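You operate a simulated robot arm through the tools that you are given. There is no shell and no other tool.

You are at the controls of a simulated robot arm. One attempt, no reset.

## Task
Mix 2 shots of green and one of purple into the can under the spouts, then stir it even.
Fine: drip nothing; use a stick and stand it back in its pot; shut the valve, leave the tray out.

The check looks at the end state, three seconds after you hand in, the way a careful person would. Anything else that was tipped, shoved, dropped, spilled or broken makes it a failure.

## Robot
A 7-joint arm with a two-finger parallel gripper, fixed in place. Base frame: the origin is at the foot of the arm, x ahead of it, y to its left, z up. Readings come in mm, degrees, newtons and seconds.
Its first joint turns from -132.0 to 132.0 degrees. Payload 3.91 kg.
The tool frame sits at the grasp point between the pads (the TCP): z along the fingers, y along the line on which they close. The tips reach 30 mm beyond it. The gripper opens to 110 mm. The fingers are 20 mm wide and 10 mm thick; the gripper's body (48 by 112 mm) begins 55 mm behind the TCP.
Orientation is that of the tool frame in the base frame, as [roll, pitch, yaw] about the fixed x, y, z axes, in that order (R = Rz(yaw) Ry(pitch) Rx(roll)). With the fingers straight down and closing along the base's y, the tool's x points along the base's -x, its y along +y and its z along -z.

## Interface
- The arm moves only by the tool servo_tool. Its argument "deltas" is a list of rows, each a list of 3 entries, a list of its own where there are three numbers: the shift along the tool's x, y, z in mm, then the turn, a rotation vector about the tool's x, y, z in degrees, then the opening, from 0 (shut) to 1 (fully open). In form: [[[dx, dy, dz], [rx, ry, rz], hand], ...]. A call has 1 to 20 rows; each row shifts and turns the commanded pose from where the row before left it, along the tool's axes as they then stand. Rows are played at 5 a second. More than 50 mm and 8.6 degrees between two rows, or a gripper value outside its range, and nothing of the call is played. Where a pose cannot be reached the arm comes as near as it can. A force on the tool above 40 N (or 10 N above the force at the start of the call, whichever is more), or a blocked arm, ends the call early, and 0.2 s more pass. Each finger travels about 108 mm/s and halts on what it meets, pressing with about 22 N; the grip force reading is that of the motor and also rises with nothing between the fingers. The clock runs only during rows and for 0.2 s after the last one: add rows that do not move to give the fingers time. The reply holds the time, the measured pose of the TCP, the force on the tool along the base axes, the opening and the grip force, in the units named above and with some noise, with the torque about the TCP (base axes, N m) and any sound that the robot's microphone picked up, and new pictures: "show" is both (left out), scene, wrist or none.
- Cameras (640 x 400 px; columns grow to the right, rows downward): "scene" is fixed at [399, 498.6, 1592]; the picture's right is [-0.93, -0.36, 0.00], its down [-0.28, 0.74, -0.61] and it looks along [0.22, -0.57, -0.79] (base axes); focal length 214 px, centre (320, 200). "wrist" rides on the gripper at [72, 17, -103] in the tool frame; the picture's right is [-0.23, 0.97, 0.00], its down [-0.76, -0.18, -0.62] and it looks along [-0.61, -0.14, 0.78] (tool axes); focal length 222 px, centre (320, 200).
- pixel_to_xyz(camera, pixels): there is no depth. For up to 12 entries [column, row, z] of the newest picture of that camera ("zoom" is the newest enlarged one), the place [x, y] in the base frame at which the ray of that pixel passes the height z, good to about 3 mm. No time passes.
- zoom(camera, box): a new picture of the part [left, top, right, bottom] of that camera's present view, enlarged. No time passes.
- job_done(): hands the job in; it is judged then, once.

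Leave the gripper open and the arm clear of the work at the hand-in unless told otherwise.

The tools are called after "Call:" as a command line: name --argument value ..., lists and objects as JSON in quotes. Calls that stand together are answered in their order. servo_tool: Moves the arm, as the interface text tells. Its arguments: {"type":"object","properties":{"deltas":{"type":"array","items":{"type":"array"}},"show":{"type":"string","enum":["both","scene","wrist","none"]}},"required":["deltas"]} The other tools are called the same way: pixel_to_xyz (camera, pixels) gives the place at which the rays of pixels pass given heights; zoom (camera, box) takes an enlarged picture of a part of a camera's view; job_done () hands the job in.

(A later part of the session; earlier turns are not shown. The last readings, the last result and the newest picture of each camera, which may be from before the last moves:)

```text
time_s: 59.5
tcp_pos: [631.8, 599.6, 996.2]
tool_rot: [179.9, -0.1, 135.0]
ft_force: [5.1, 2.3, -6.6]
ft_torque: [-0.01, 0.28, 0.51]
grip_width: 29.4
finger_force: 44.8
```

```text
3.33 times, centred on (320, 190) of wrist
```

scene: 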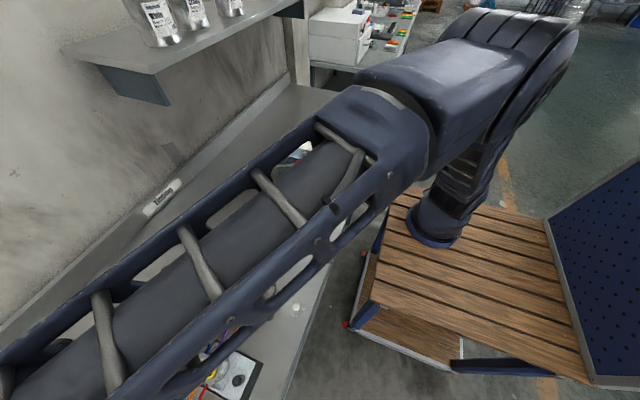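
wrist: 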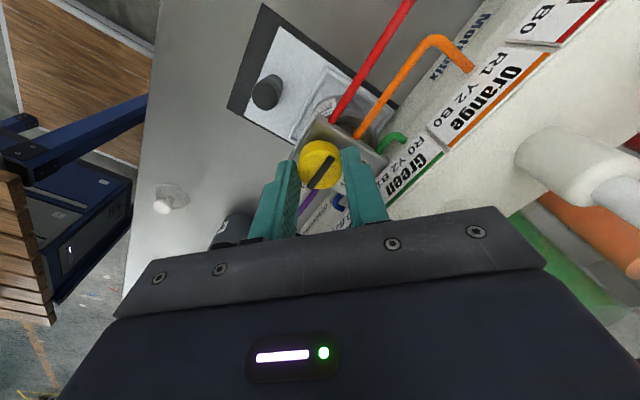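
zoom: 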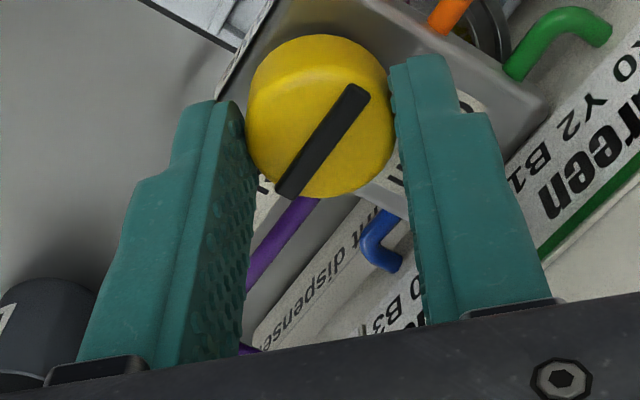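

Turn torque rose to 0.5 N m — it's at the Shut stop. Releasing, lifting, and rotating back to yaw 180.

Call:
servo_tool --deltas '[[[0, 0, 0], [0, 0, 0], 0.35], [[0, 0, 0], [0, 0, 0], 0.45], [[0, 0, 0], [0, 0, 0], 0.45], [[0, 0, -10], [0, 0, 0], 0.45], [[0, 0, -30], [0, 0, 0], 0.45], [[0, 0, -45], [0, 0, 0], 0.45], [[0, 0, -45], [0, 0, 0], 0.45], [[0, 0, 0], [0, 0, -8], 0.6], [[0, 0, 0], [0, 0, -8], 0.8], [[0, 0, 0], [0, 0, -8], 1], [[0, 0, 0], [0, 0, -8], 1], [[0, 0, 0], [0, 0, -8], 1], [[0, 0, 0], [0, 0, -5], 1], [[40, 0, 0], [0, 0, 0], 1], [[40, 0, 0], [0, 0, 0], 1], [[0, 0, 0], [0, 0, 0], 1]]'

Call:
zoom --camera "wrist" --box '[230, 60, 430, 200]'

Call:
zoom --camera "wrist" --box '[280, 60, 380, 150]'

```text
time_s: 63.0
tcp_pos: [550.6, 602.7, 1127.3]
tool_rot: [180.0, -0.1, -180.0]
ft_force: [-0.5, -0.1, 0.2]
ft_torque: [-0.03, 0.0, 0.03]
grip_width: 109.8
finger_force: 0.0
```

scene: 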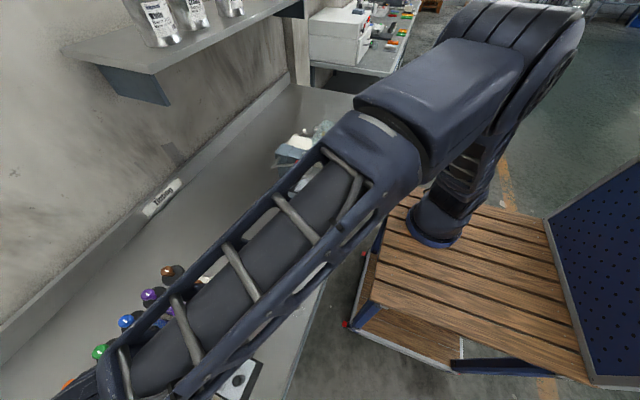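
wrist: 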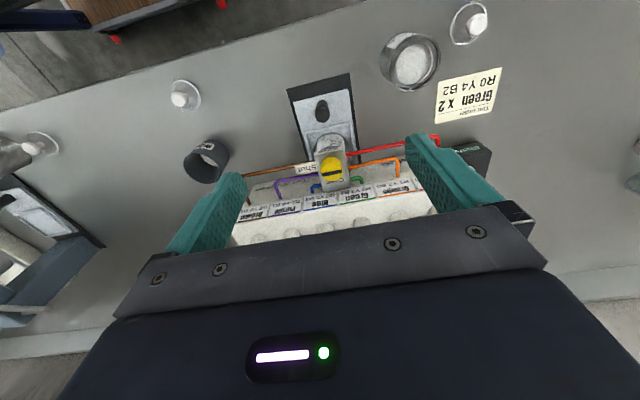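

```text
2.86 times, centred on (330, 130) of wrist
```

zoom: 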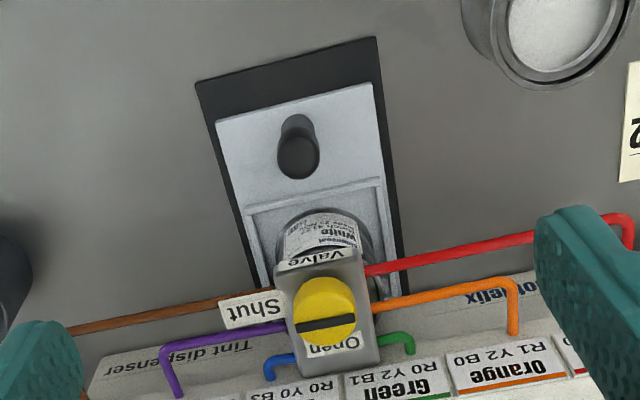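

```text
4.44 times, centred on (330, 105) of wrist
```

zoom: 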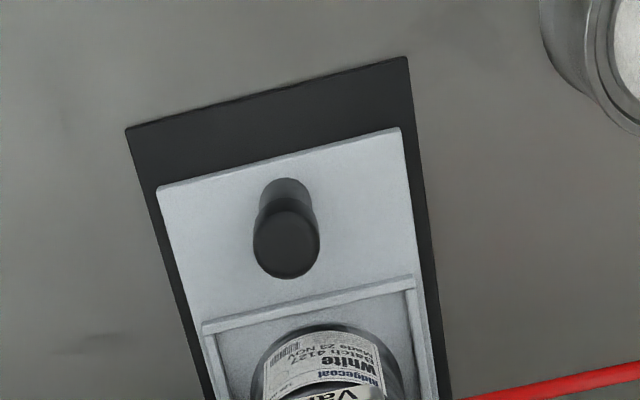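

Valve bar points to Shut. Now the tray: measuring its knob (zoom 287,243 top; 285,190 side) and edges.

Call:
pixel_to_xyz --camera "zoom" --pixels '[[287, 243, 907], [287, 243, 915], [287, 243, 900], [287, 190, 885], [280, 158, 880], [265, 92, 872], [160, 188, 880], [400, 128, 880], [310, 300, 885]]'

Call:
pixel_to_xyz --camera "wrist" --pixels '[[300, 12, 870], [130, 70, 870], [411, 63, 930], [411, 63, 915], [206, 160, 930]]'

```text
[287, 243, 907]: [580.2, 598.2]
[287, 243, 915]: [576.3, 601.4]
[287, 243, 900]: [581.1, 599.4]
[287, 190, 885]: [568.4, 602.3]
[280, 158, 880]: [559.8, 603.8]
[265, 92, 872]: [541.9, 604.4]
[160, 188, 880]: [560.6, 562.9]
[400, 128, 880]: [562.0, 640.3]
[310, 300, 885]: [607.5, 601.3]
```

```text
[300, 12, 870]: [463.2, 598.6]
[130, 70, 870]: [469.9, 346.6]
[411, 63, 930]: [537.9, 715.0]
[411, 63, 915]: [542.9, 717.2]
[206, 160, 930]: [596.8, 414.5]
```

Tray knob ≈ (579,599.5), top z≈907; tray front edge x≈561, bench edge x≈465. Moving above the knob, first to z≈985, and checking alignment.

Call:
servo_tool --deltas '[[[-25, 0, 20], [0, 0, 0], 0.6], [[0, -1, 45], [0, 0, 0], 0.6], [[0, 0, 45], [0, 0, 0], 0.6], [[0, 0, 30], [0, 0, 0], 0.6], [[0, 0, 0], [0, 0, 0], 0.6]]'

Call:
zoom --camera "wrist" --box '[230, 90, 410, 230]'

```text
time_s: 64.2
tcp_pos: [576.5, 599.5, 987.9]
tool_rot: [-180.0, 0.0, 179.9]
ft_force: [-0.3, 0.1, 0.5]
ft_torque: [0.02, 0.02, 0.0]
grip_width: 65.9
finger_force: 0.1
```

scene: 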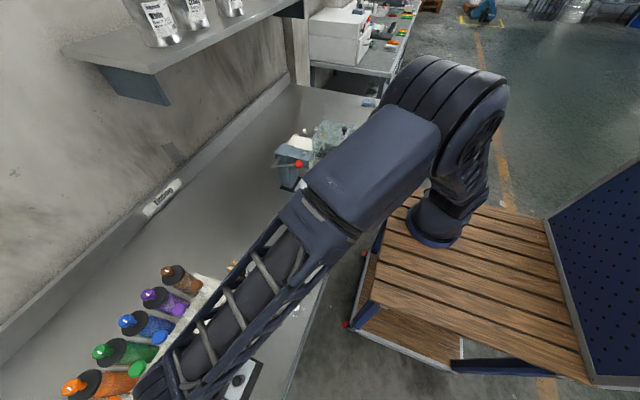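
wrist: 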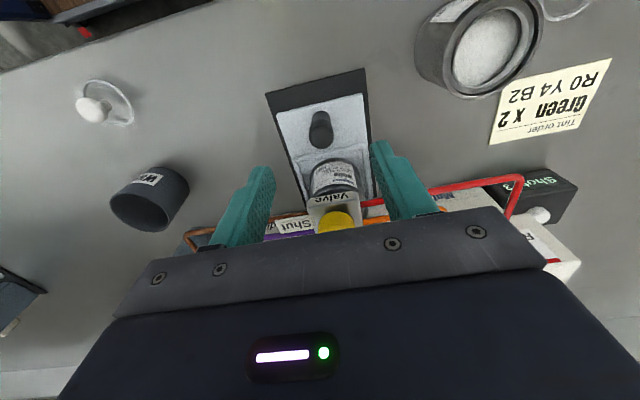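

```text
2.86 times, centred on (320, 160) of wrist
```

zoom: 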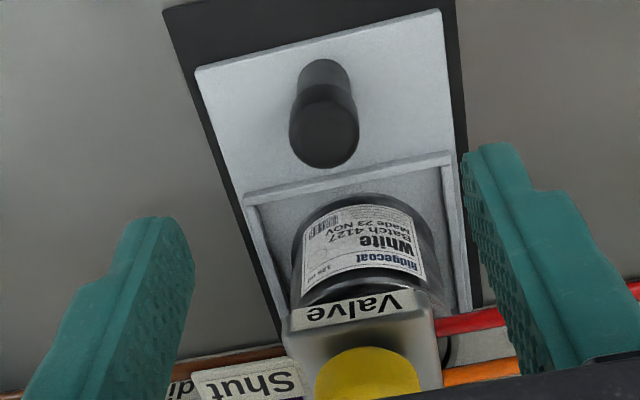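

The knob top (wrist 321,138) sits on the tool axis (expected row ≈135). Descending to TCP z≈922 and closing.

Call:
servo_tool --deltas '[[[-1.5, 0.5, 25], [0, 0, 0], 0.6], [[0, 0, 20], [0, 0, 0], 0.6], [[0, 0, 12], [0, 0, 0], 0.6], [[0, 0, 6], [0, 0, 0], 0.6], [[0, 0, 3], [0, 0, 0], 0.6], [[0, 0, 0], [0, 0, 0], 0.4], [[0, 0, 0], [0, 0, 0], 0.2], [[0, 0, 0], [0, 0, 0], 0.05], [[0, 0, 0], [0, 0, 0], 0.05]]' --show "wrist"

Call:
zoom --camera "wrist" --box '[230, 100, 410, 240]'

```text
time_s: 66.2
tcp_pos: [577.8, 600.0, 922.9]
tool_rot: [180.0, -0.1, 180.0]
ft_force: [-0.2, 19.9, -2.7]
ft_torque: [0.13, 0.06, 0.08]
grip_width: 21.5
finger_force: 45.1
```

wrist: 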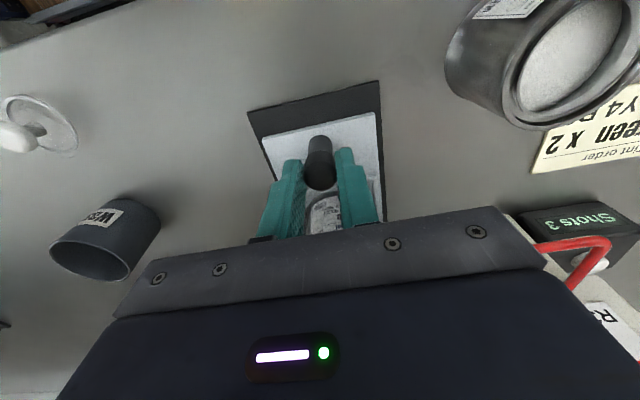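

```text
2.86 times, centred on (320, 170) of wrist
```

zoom: 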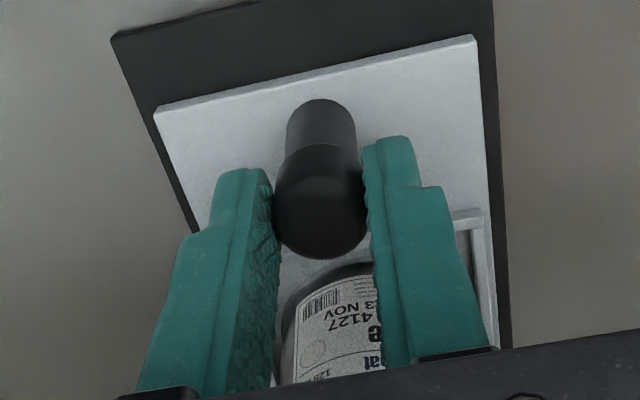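

Gripped (21.5 mm). Relieving the side load and starting a gentle pull in −x.

Call:
servo_tool --deltas '[[[0, 1.2, 0], [0, 0, 0], 0.05], [[1, 0, 0], [0, 0, 0], 0.05], [[2, 0, 0], [0, 0, 0], 0.05], [[3, 0, 0], [0, 0, 0], 0.05], [[4, 0, 0], [0, 0, 0], 0.05], [[4, 0, 0], [0, 0, 0], 0.05], [[4, 0, 0], [0, 0, 0], 0.05]]'

Call:
zoom --camera "wrist" --box '[230, 80, 410, 240]'

```text
time_s: 67.8
tcp_pos: [560.3, 599.9, 922.9]
tool_rot: [179.9, 0.2, -179.9]
ft_force: [0.0, 10.5, 28.6]
ft_torque: [-0.09, -0.79, 0.14]
grip_width: 21.6
finger_force: 45.0
```

scene: 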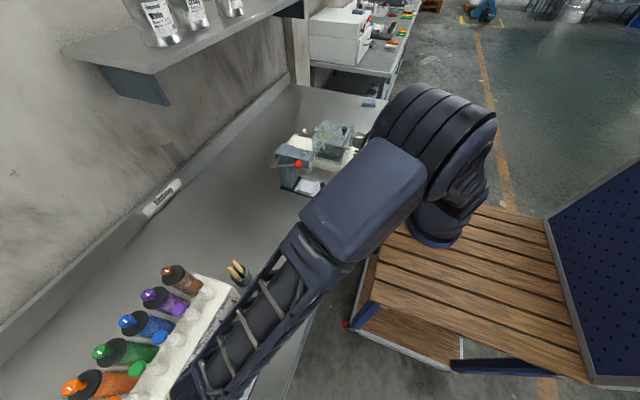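
wrist: 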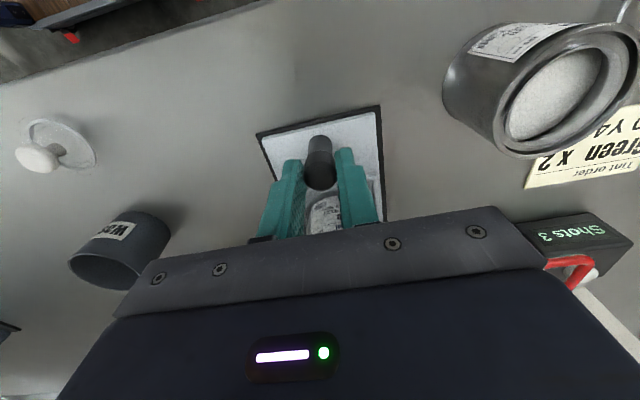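

```text
2.50 times, centred on (320, 160) of wrist
```

zoom: 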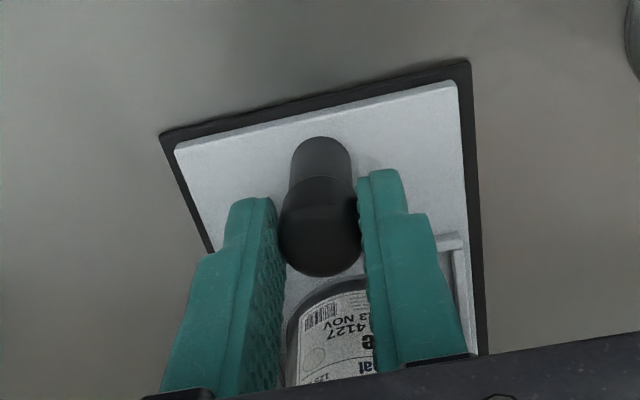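

Tray follows (18 mm). A 29 N upward load means I'm pressing down slightly; easing up 1.3 mm, and continuing to pull.

Call:
servo_tool --deltas '[[[0, 0, -1.3], [0, 0, 0], 0.05], [[0, 0, 0], [0, 0, 0], 0.05]]' --show "none"

Call:
servo_tool --deltas '[[[2, 0, 0], [0, 0, 0], 0.05], [[4, 0, 0], [0, 0, 0], 0.05], [[4, 0, 0], [0, 0, 0], 0.05], [[4, 0, 0], [0, 0, 0], 0.05], [[4, 0, 0], [0, 0, 0], 0.05]]' --show "wrist"

```text
time_s: 68.3
tcp_pos: [561.3, 600.0, 922.5]
tool_rot: [179.9, 0.0, -179.9]
ft_force: [1.3, 19.1, 21.9]
ft_torque: [0.16, -0.98, 0.06]
grip_width: 21.7
finger_force: 45.1
```

```text
time_s: 69.5
tcp_pos: [543.3, 599.2, 922.0]
tool_rot: [-179.8, 0.0, 179.9]
ft_force: [0.4, -8.4, 23.4]
ft_torque: [0.09, -0.54, -0.03]
grip_width: 21.7
finger_force: 44.7
```

wrist: 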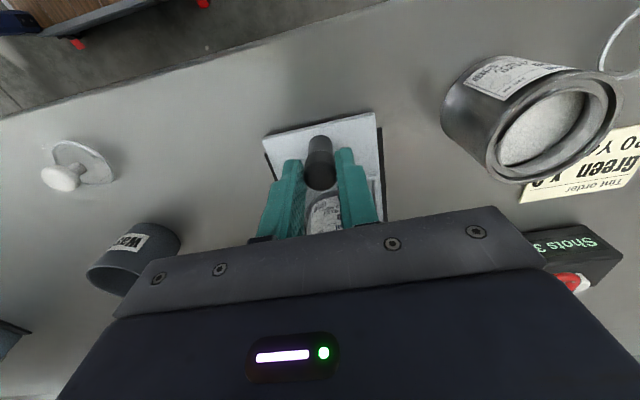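

Tray slides freely past its base. Easing up another 1 mm and pulling on.

Call:
servo_tool --deltas '[[[0, 0, -1], [0, 0, 0], 0.05], [[2, 0, 0], [0, 0, 0], 0.05], [[4, 0, 0], [0, 0, 0], 0.05], [[4, 0, 0], [0, 0, 0], 0.05], [[4, 0, 0], [0, 0, 0], 0.05], [[4, 0, 0], [0, 0, 0], 0.05], [[4, 0, 0], [0, 0, 0], 0.05], [[3, 0, 0], [0, 0, 0], 0.05]]' --show "wrist"

Call:
zoom --camera "wrist" --box '[230, 80, 410, 240]'

```text
time_s: 71.3
tcp_pos: [518.1, 598.9, 921.1]
tool_rot: [-179.9, -0.2, 180.0]
ft_force: [0.0, -1.6, -29.7]
ft_torque: [0.51, 0.24, 0.06]
grip_width: 21.6
finger_force: 45.0
```

wrist: 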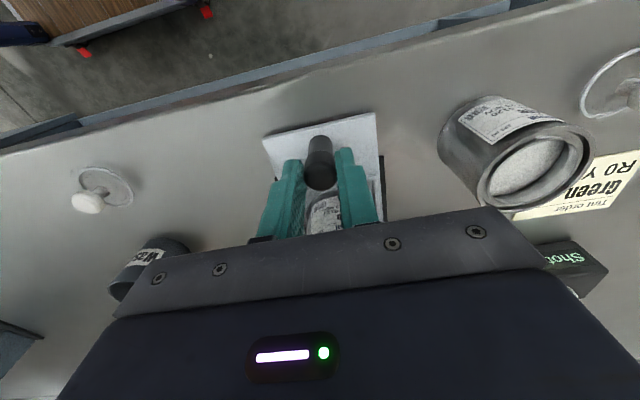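

```text
2.50 times, centred on (320, 160) of wrist
```

zoom: 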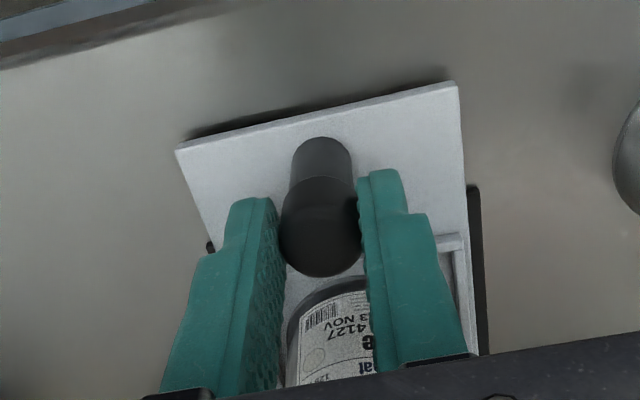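

Pulled ~60 mm; load now upward-pull (−30 N), so lowering 0.8 mm and continuing.

Call:
servo_tool --deltas '[[[0, 0, 0.8], [0, 0, 0], 0.05], [[0, 0, 0.3], [0, 0, 0], 0.05], [[2, 0, 0], [0, 0, 0], 0.05], [[4, 0, 0], [0, 0, 0], 0.05], [[4, 0, 0], [0, 0, 0], 0.05], [[4, 0, 0], [0, 0, 0], 0.05], [[3, 0, 0], [0, 0, 0], 0.05]]' --show "none"

Call:
servo_tool --deltas '[[[0, 0, 0], [0, 0, 0], 0.05]]' --show "both"

```text
time_s: 73.0
tcp_pos: [502.1, 600.0, 922.2]
tool_rot: [180.0, -0.1, 179.9]
ft_force: [1.0, -20.1, -8.3]
ft_torque: [-0.15, 0.44, -0.1]
grip_width: 21.7
finger_force: 45.0
```

```text
time_s: 73.3
tcp_pos: [501.5, 598.8, 922.1]
tool_rot: [180.0, -0.1, 179.8]
ft_force: [1.0, -23.1, -5.5]
ft_torque: [-0.2, 0.11, -0.12]
grip_width: 21.7
finger_force: 45.2
```

scene: 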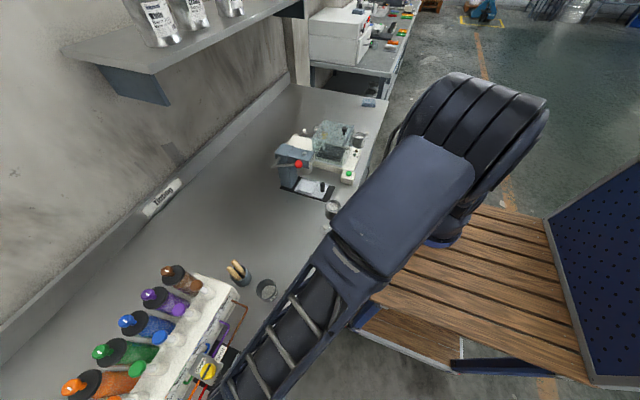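
wrist: 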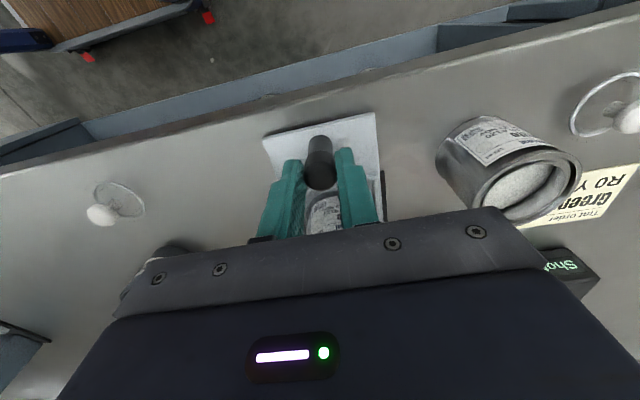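

77 mm out. Relieving y (−23 N) and continuing at 2 mm per row to feel for an end stop.

Call:
servo_tool --deltas '[[[0, -1.2, 0], [0, 0, 0], 0.05], [[1, 0, 0], [0, 0, 0], 0.05], [[2, 0, 0], [0, 0, 0], 0.05], [[2, 0, 0], [0, 0, 0], 0.05], [[2, 0, 0], [0, 0, 0], 0.05], [[2, 0, 0], [0, 0, 0], 0.05], [[2, 0, 0], [0, 0, 0], 0.05], [[2, 0, 0], [0, 0, 0], 0.05], [[2, 0, 0], [0, 0, 0], 0.05]]' --show "none"

```text
time_s: 75.3
tcp_pos: [487.5, 600.8, 921.8]
tool_rot: [179.9, 0.1, 179.9]
ft_force: [21.7, 23.8, -1.7]
ft_torque: [0.17, 0.13, -0.06]
grip_width: 21.7
finger_force: 44.8
```

Fx = 22 N: end stop at ~90 mm out. Relaxing slightly, opening, and lifting clear.

Call:
servo_tool --deltas '[[[-0.8, 0.7, 0], [0, 0, 0], 0.05], [[0, 0, 0], [0, 0, 0], 0.2], [[0, 0, 0], [0, 0, 0], 0.35], [[0, 0, 0], [0, 0, 0], 0.5], [[0, 0, -10], [0, 0, 0], 0.5], [[0, 0, -30], [0, 0, 0], 0.6], [[0, 0, -40], [0, 0, 0], 0.8], [[0, 0, -45], [0, 0, 0], 1], [[0, 0, -45], [0, 0, 0], 1], [[0, 0, -45], [0, 0, 0], 1], [[0, 0, 0], [0, 0, 0], 1]]'

Call:
zoom --camera "wrist" --box '[220, 40, 440, 220]'

```text
time_s: 77.8
tcp_pos: [485.2, 601.3, 1134.4]
tool_rot: [180.0, 0.0, 180.0]
ft_force: [0.1, -0.1, -0.7]
ft_torque: [-0.01, 0.02, 0.02]
grip_width: 110.0
finger_force: 0.0
```

scene: 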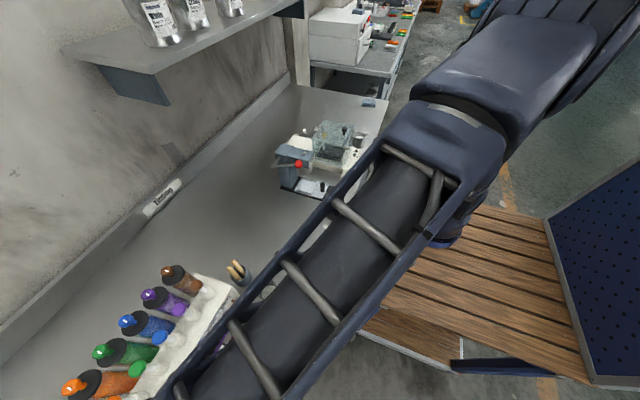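
wrist: 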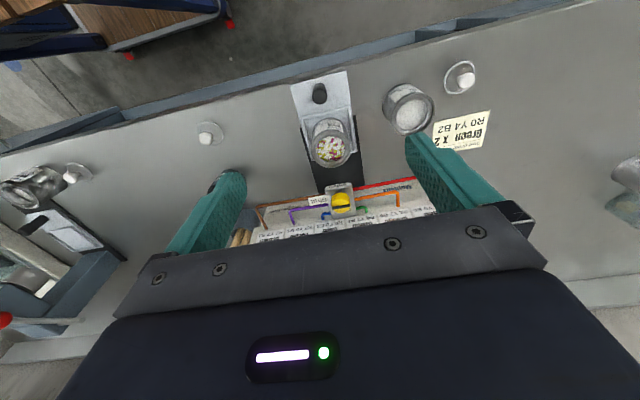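

```text
2.22 times, centred on (330, 130) of wrist
```

zoom: 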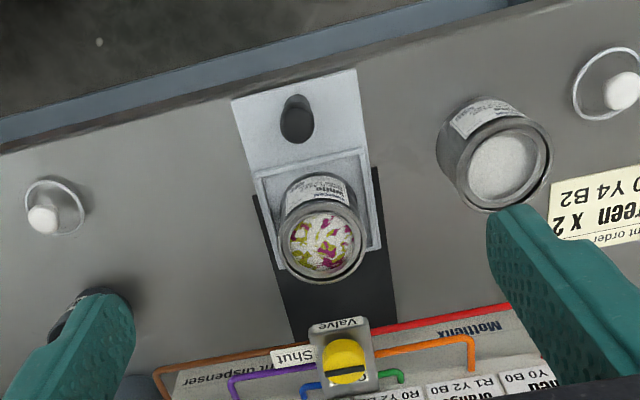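

The can now stands out in the open on the tray with white, green and purple visible. Next the stick pot: moving to about (620,380,1134) for a look.

Call:
servo_tool --deltas '[[[0, -45, 0], [0, 0, 0], 1], [[0, -45, 0], [0, 0, 0], 1], [[-25, -40, 0], [0, 0, 0], 1], [[-25, -40, 0], [0, 0, 0], 1], [[-25, -40, 0], [0, 0, 0], 1], [[-30, -10, 0], [0, 0, 0], 1], [[-30, 0, 0], [0, 0, 0], 1], [[0, 0, 0], [0, 0, 0], 1]]'

Call:
zoom --camera "wrist" --box '[240, 80, 400, 230]'

Call:
zoom --camera "scene" --box '[210, 245, 310, 325]'

Call:
zoom --camera "scene" --box '[180, 320, 300, 400]'

```text
time_s: 79.5
tcp_pos: [618.7, 379.9, 1135.9]
tool_rot: [180.0, -0.1, -180.0]
ft_force: [0.2, 1.2, 0.1]
ft_torque: [-0.03, -0.02, 0.0]
grip_width: 110.0
finger_force: 0.1
```

scene: 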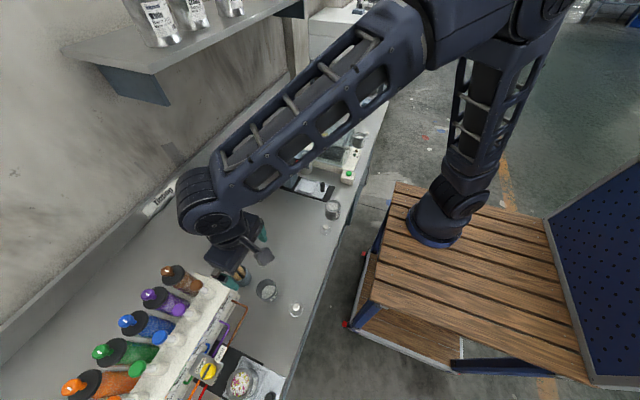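
wrist: 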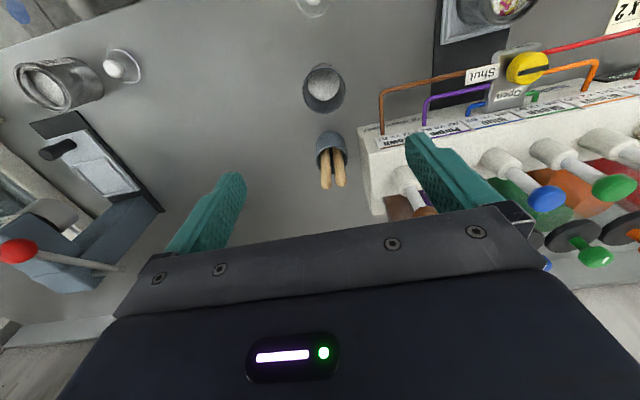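

```text
2.67 times, centred on (320, 155) of wrist
```

zoom: 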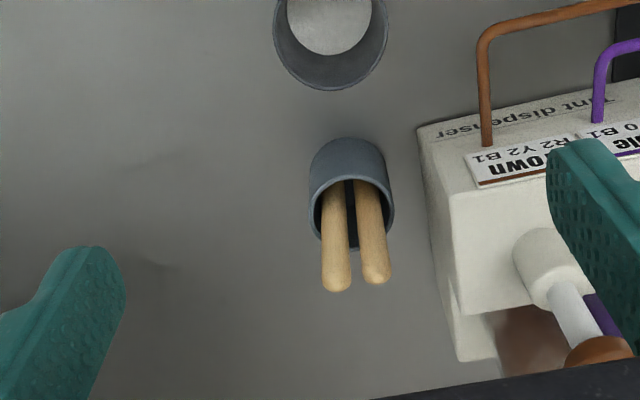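

```text
5.00 times, centred on (260, 285) of scene
```

zoom: 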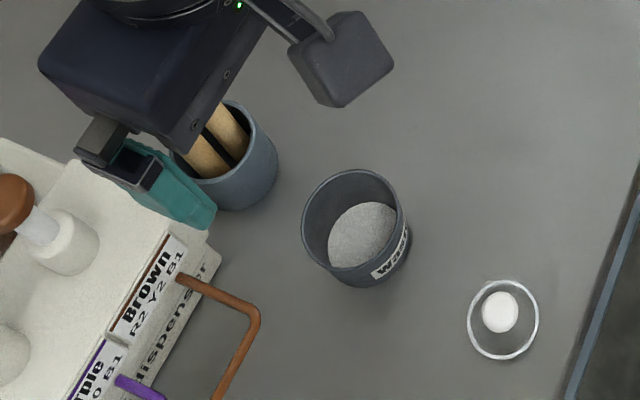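

```text
5.00 times, centred on (240, 360) of scene
```

zoom: 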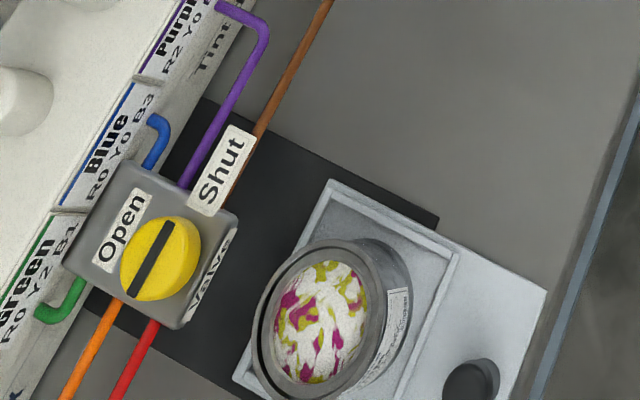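

Two sticks stand upright in the pot. Triangulating their tops: scene (229.4,269.3)/(234.1,262.1), wrist (341,181)/(326,184).

Call:
pixel_to_xyz --camera "scene" --pixels '[[229.4, 269.3, 960], [229.4, 269.3, 980], [229.4, 269.3, 1000], [234.1, 262.1, 960], [234.1, 262.1, 980], [234.1, 262.1, 1000]]'

Call:
pixel_to_xyz --camera "wrist" --pixels '[[341, 181, 960], [341, 181, 980], [341, 181, 1000], [326, 184, 960], [326, 184, 980], [326, 184, 1000], [333, 163, 930], [333, 163, 940], [331.5, 150, 900]]'

Call:
zoom --camera "wrist" --box '[290, 120, 370, 200]'

```text
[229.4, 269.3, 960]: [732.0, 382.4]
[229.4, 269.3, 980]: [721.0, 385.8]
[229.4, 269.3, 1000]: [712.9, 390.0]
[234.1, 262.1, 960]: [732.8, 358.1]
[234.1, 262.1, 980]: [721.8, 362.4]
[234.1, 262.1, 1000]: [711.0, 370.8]
```

```text
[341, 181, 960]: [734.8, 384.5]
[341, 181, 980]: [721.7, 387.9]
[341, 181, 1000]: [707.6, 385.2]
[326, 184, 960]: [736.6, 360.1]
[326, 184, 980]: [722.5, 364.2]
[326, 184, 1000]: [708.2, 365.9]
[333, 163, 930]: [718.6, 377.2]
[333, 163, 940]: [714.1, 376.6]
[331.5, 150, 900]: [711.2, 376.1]
```

```text
5.00 times, centred on (330, 160) of wrist
```

zoom: 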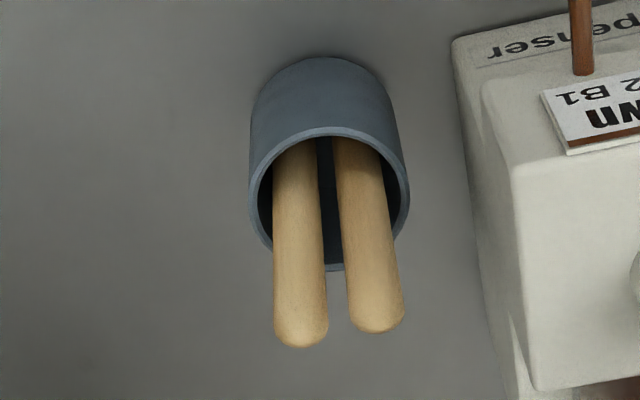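

Stick tops at z≈980: one at (721,387), the other at (722,363). I'll take the one at y≈363 with the fingers closing along x (so no finger must fit between them): move above and rotate the tool −90° about its axis.

Call:
servo_tool --deltas '[[[-40, -8, 0], [0, 0, 0], 0.6], [[-40, -8.5, 0], [0, 0, 0], 0.6], [[-23, 0, 0], [0, 0, -8], 0.6], [[0, 0, 0], [0, 0, -8], 0.6], [[0, 0, 0], [0, 0, -8], 0.6], [[0, 0, 0], [0, 0, -8], 0.6], [[0, 0, 0], [0, 0, -8], 0.6], [[0, 0, 0], [0, 0, -8], 0.6], [[0, 0, 0], [0, 0, -8], 0.6], [[0, 0, 0], [0, 0, -8], 0.6], [[0, 0, 0], [0, 0, -8], 0.6], [[0, 0, 0], [0, 0, -8], 0.6], [[0, 0, 0], [0, 0, -8], 0.6], [[0, 0, 0], [0, 0, -2], 0.6], [[0, 0, 35], [0, 0, 0], 0.6], [[0, 0, 0], [0, 0, 0], 0.6]]'

Call:
zoom --camera "wrist" --box '[250, 60, 390, 200]'

```text
time_s: 83.0
tcp_pos: [725.8, 362.5, 1102.7]
tool_rot: [-180.0, 0.1, -90.0]
ft_force: [0.1, 0.3, -0.6]
ft_torque: [0.03, -0.03, -0.02]
grip_width: 66.0
finger_force: 0.1
```

scene: 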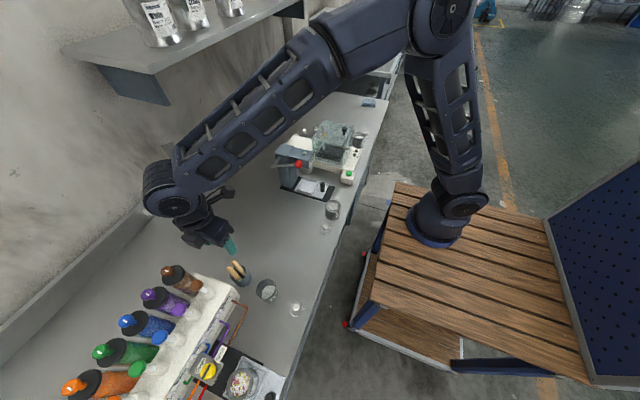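
wrist: 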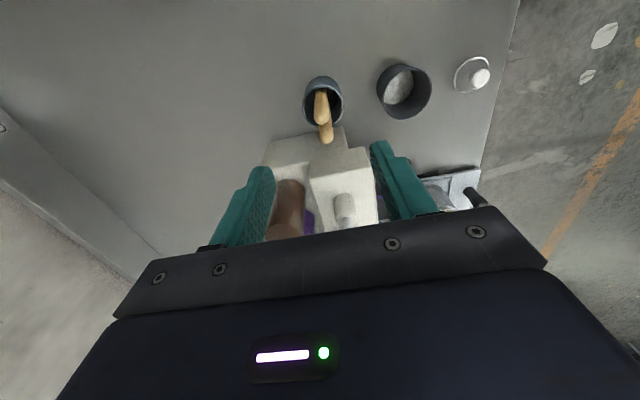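

```text
2.86 times, centred on (320, 130) of wrist
```

zoom: 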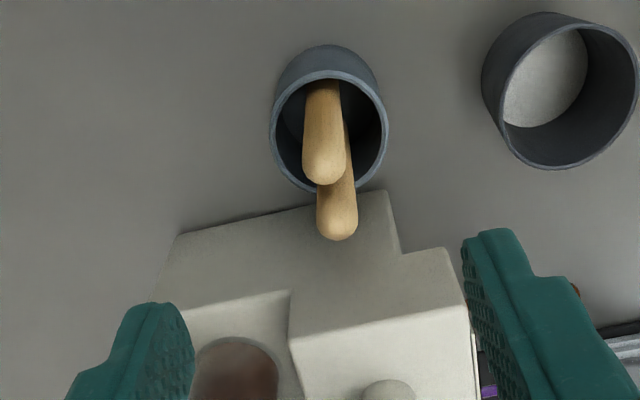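

The near stick's top (wrist 320.7,117.8) lies right on the tool axis. Descending to TCP z≈981 and closing on it.

Call:
servo_tool --deltas '[[[0, 0, 35], [0, 0, 0], 0.6], [[0, 0, 35], [0, 0, 0], 0.6], [[0, 0, 25], [0, 0, 0], 0.6], [[0, 0, 15], [0, 0, 0], 0.6], [[0, 0, 10], [0, 0, 0], 0.6], [[0, 0, 0], [0, 0, 0], 0.6]]' --show "wrist"

Call:
zoom --camera "wrist" --box '[230, 100, 410, 240]'

```text
time_s: 84.3
tcp_pos: [727.4, 362.3, 983.5]
tool_rot: [179.9, 0.1, -89.9]
ft_force: [0.5, 0.5, -0.3]
ft_torque: [0.02, -0.03, 0.0]
grip_width: 66.2
finger_force: 0.0
```

wrist: 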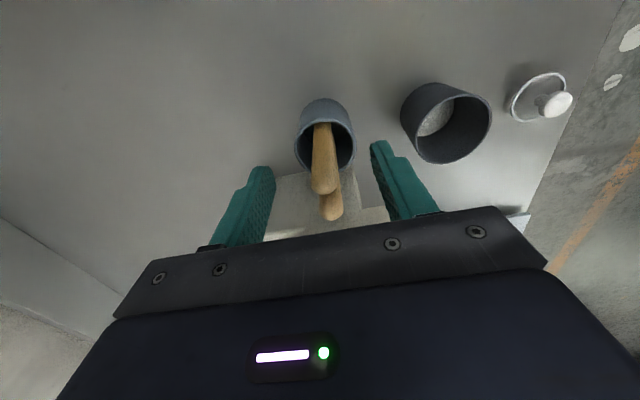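

```text
2.86 times, centred on (320, 170) of wrist
```

zoom: 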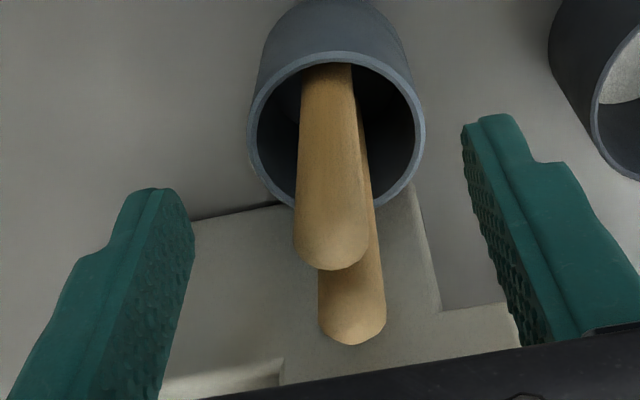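

Stick is centred within ~2 mm. Shifting +2 mm along tool y and closing gently.

Call:
servo_tool --deltas '[[[0, 2, 0], [0, 0, 0], 0.5], [[0, 0, 0], [0, 0, 0], 0.35], [[0, 0, 0], [0, 0, 0], 0.25], [[0, 0, 0], [0, 0, 0], 0.18], [[0, 0, 0], [0, 0, 0], 0.1], [[0, 0, 0], [0, 0, 0], 0], [[0, 0, 0], [0, 0, 0], 0]]' --show "wrist"

Call:
zoom --camera "wrist" --box '[230, 100, 410, 240]'

```text
time_s: 86.0
tcp_pos: [725.4, 363.8, 982.8]
tool_rot: [-179.9, 0.0, -90.0]
ft_force: [0.0, -0.3, 0.6]
ft_torque: [0.0, 0.01, -0.01]
grip_width: 14.0
finger_force: 22.2
```

wrist: 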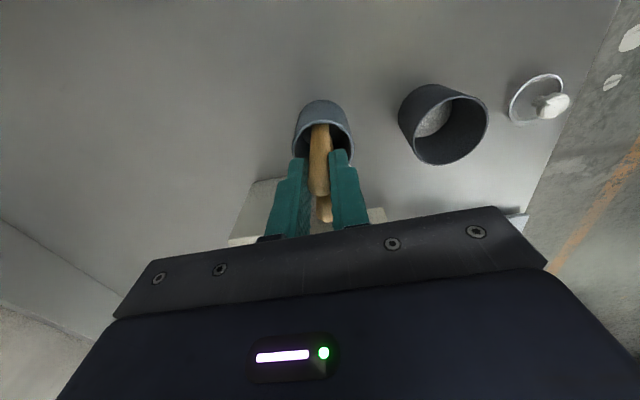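

```text
2.86 times, centred on (320, 170) of wrist
```

zoom: 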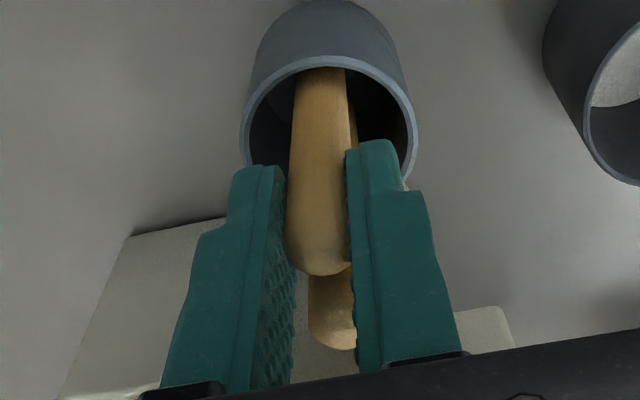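

Stick held (14 mm). Lifting it straight out by 130 mm.

Call:
servo_tool --deltas '[[[0, 0, -3], [0, 0, 0], 0], [[0, 0, -7], [0, 0, 0], 0], [[0, 0, -10], [0, 0, 0], 0], [[0, 0, -15], [0, 0, 0], 0], [[0, 0, -20], [0, 0, 0], 0], [[0, 0, -25], [0, 0, 0], 0], [[0, 0, -25], [0, 0, 0], 0], [[0, 0, -25], [0, 0, 0], 0], [[0, 0, 0], [0, 0, 0], 0]]'

Call:
zoom --camera "wrist" --box '[230, 60, 410, 240]'

Call:
zoom --camera "scene" --box '[180, 200, 300, 300]'

```text
time_s: 88.0
tcp_pos: [723.3, 364.2, 1112.3]
tool_rot: [179.9, -0.1, -90.0]
ft_force: [-0.8, 0.2, 0.1]
ft_torque: [0.01, 0.03, 0.0]
grip_width: 14.1
finger_force: 21.9
```

scene: 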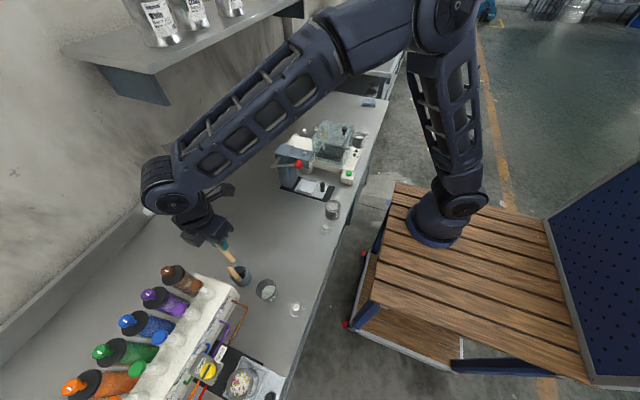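
wrist: 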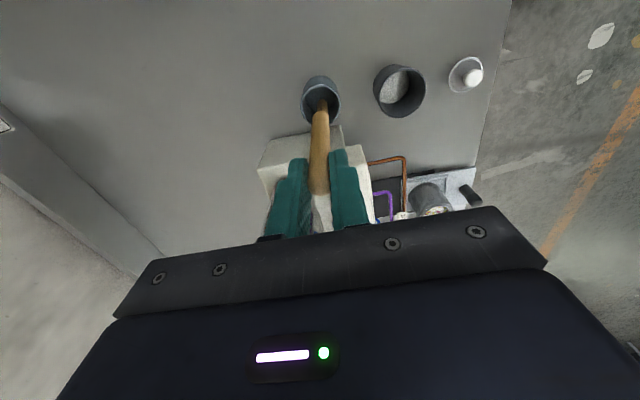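

```text
2.22 times, centred on (320, 150) of wrist
```

zoom: 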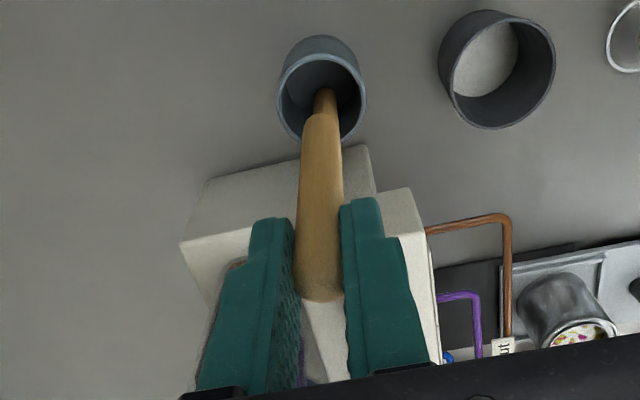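

```text
4.00 times, centred on (240, 250) of scene
```

zoom: 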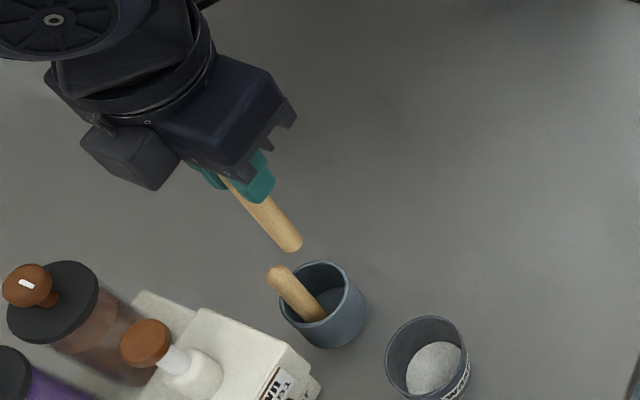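

The stick is a plain round rod reaching about 112 mm below the TCP. Carrying it high: first −x to 555, then +y to about 500, to view the can.

Call:
servo_tool --deltas '[[[0, 25, 0], [0, 0, 0], 0], [[0, 35, 0], [0, 0, 0], 0], [[0, 38, 0], [0, 0, 0], 0], [[0, 35, 0], [0, 0, 0], 0], [[0, 25, 0], [0, 0, 0], 0], [[0, 10, 0], [0, 0, 0], 0], [[-25, 0, 0], [0, 0, 0], 0], [[-35, 0, 0], [0, 0, 0], 0], [[-38, 0, 0], [0, 0, 0], 0], [[-30, 0, 0], [0, 0, 0], 0], [[-8, 0, 0], [0, 0, 0], 0], [[0, 0, 0], [0, 0, 0], 0]]'

Call:
zoom --camera "wrist" --box '[230, 70, 410, 240]'

Call:
zoom --camera "scene" --box '[180, 310, 300, 400]'

```text
time_s: 90.5
tcp_pos: [554.8, 499.2, 1111.3]
tool_rot: [-179.9, 0.0, -90.0]
ft_force: [0.6, 0.2, -0.1]
ft_torque: [0.04, -0.01, -0.03]
grip_width: 14.1
finger_force: 22.2
```

scene: 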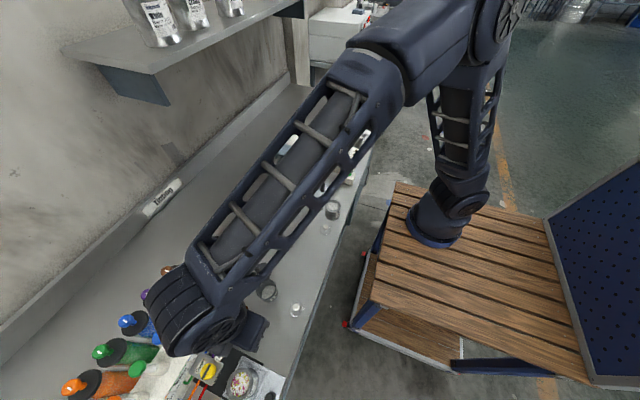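
wrist: 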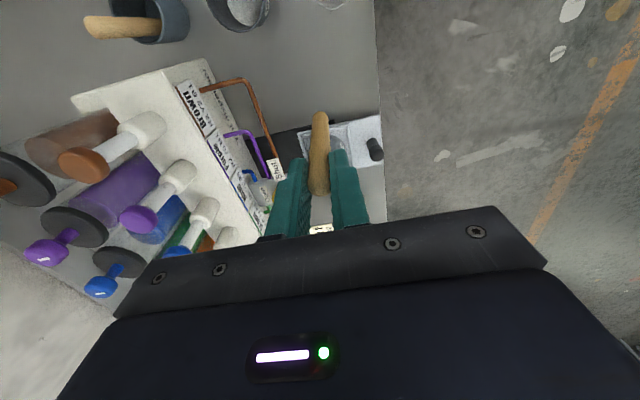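

```text
2.35 times, centred on (320, 155) of wrist
```

zoom: 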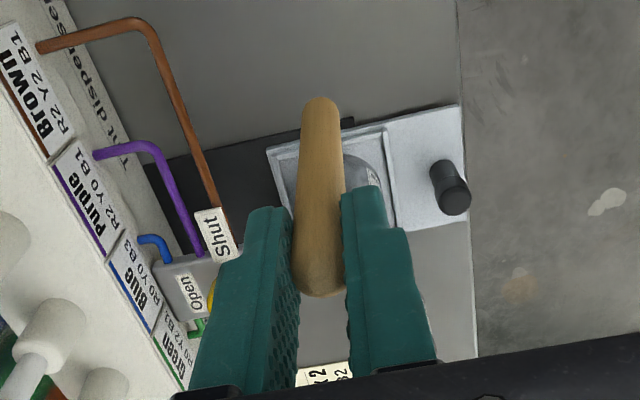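

```text
4.44 times, centred on (240, 355) of scene
```

zoom: 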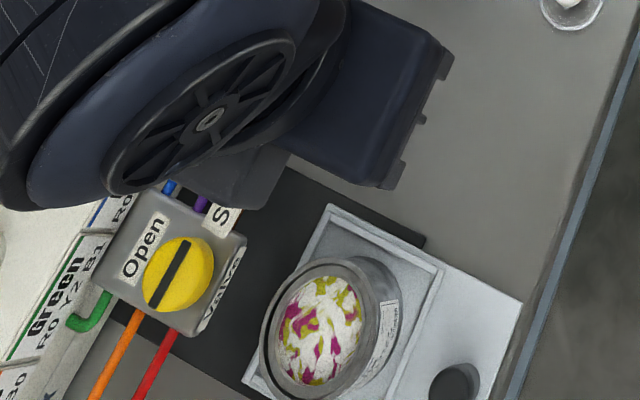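

Good scene view of the can. Measuring the rim in the scene zoom: left (260,345), right-top, centre (318,328).

Call:
pixel_to_xyz --camera "zoom" --pixels '[[318, 328, 930], [318, 328, 940], [318, 328, 950], [260, 345, 940], [376, 312, 940], [330, 258, 940], [308, 398, 940], [180, 273, 978], [455, 385, 907]]'

Call:
zoom --camera "scene" --box '[215, 350, 280, 400]'

```text
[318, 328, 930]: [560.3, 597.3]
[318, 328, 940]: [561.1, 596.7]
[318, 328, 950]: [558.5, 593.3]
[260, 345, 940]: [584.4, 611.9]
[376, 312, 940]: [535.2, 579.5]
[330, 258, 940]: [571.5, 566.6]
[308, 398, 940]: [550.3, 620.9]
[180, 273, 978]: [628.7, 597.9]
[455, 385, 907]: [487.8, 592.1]
```

```text
8.00 times, centred on (248, 375) of scene
```

zoom: 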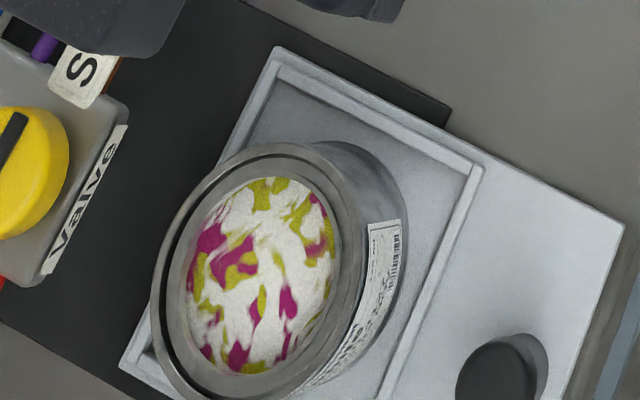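

Can centre ≈ (559,599.5), rim z ≈ 940. Moving the stick over it (still high) to check alignment from the scene camera.

Call:
servo_tool --deltas '[[[-25, -1, 0], [0, 0, 0], 0], [[-35, -2, 0], [0, 0, 0], 0], [[-28, 0, 0], [0, 0, 0], 0], [[-12, 0, 0], [0, 0, 0], 0], [[0, 0, 20], [0, 0, 0], 0], [[0, 0, 0], [0, 0, 0], 0]]'

Call:
zoom --camera "wrist" --box '[250, 80, 390, 220]'

Call:
zoom --camera "scene" --box '[200, 330, 290, 400]'

```text
time_s: 92.0
tcp_pos: [559.5, 600.4, 1092.5]
tool_rot: [180.0, 0.0, -90.0]
ft_force: [0.2, 0.5, 0.4]
ft_torque: [0.04, -0.04, 0.03]
grip_width: 14.1
finger_force: 21.2
```

scene: 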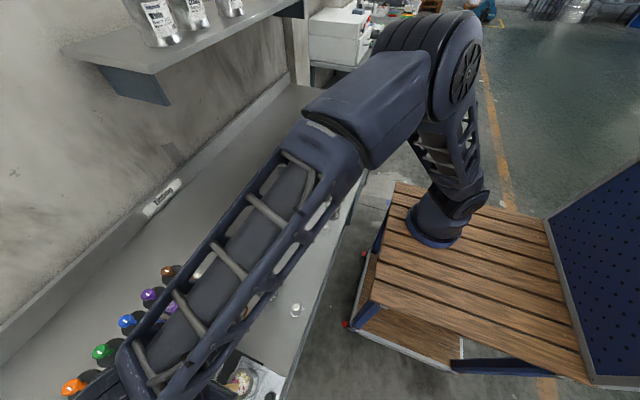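
wrist: 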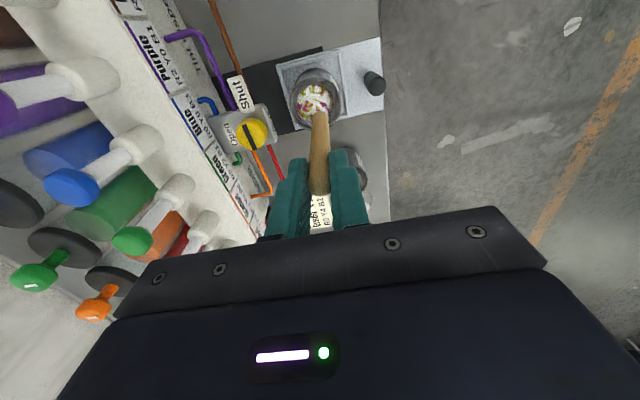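

```text
2.86 times, centred on (320, 150) of wrist
```

zoom: 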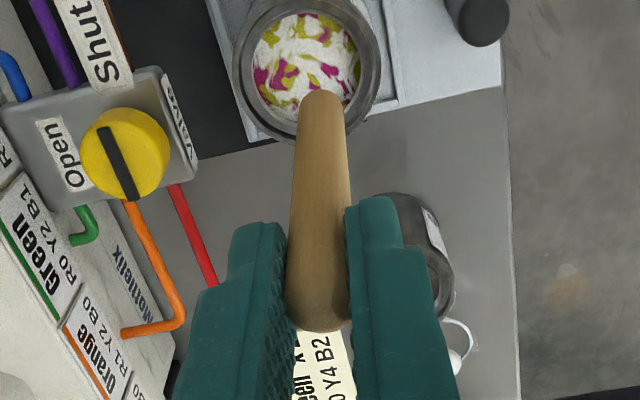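

```text
5.71 times, centred on (245, 365) of scene
```

zoom: 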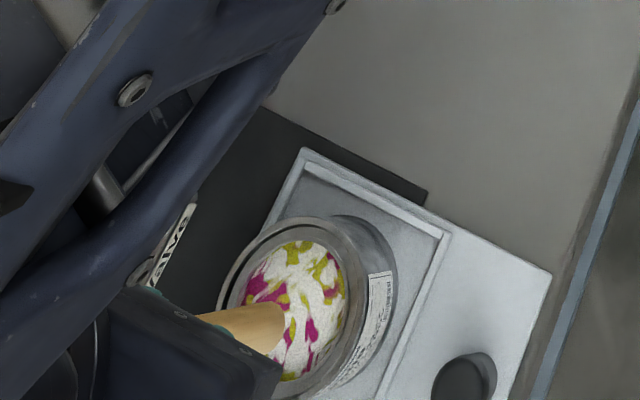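

Call:
zoom --camera "wrist" --box '[265, 55, 365, 145]'

Call:
pixel_to_xyz --camera "wrist" --pixels '[[320, 109.2, 940], [320, 109.2, 940], [315.5, 101, 940], [315.5, 101, 940], [320, 109.2, 930], [373.5, 75, 907], [250, 134, 978]]'

```text
4.44 times, centred on (315, 100) of wrist
```

zoom: 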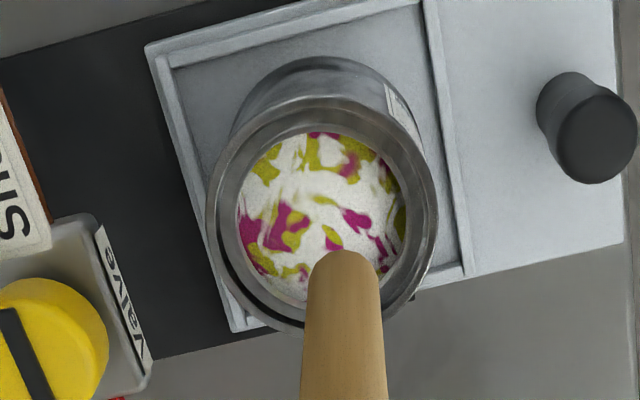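

```text
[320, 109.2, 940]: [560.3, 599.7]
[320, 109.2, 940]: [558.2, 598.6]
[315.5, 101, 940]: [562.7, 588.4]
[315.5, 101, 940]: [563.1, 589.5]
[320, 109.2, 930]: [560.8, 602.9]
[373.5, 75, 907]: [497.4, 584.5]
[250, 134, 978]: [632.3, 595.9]
```

Call:
pixel_to_xyz --camera "zoom" --pixels '[[595, 143, 907], [595, 143, 907], [322, 215, 937], [322, 215, 937], [322, 215, 930], [207, 205, 937], [438, 205, 937], [25, 335, 979], [322, 97, 937], [318, 333, 937]]'

```text
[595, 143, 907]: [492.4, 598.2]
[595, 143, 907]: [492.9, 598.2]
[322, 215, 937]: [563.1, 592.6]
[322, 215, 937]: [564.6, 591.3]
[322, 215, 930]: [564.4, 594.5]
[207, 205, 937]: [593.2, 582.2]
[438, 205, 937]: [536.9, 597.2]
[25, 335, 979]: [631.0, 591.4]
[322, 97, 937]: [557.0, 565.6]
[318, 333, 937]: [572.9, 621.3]
```

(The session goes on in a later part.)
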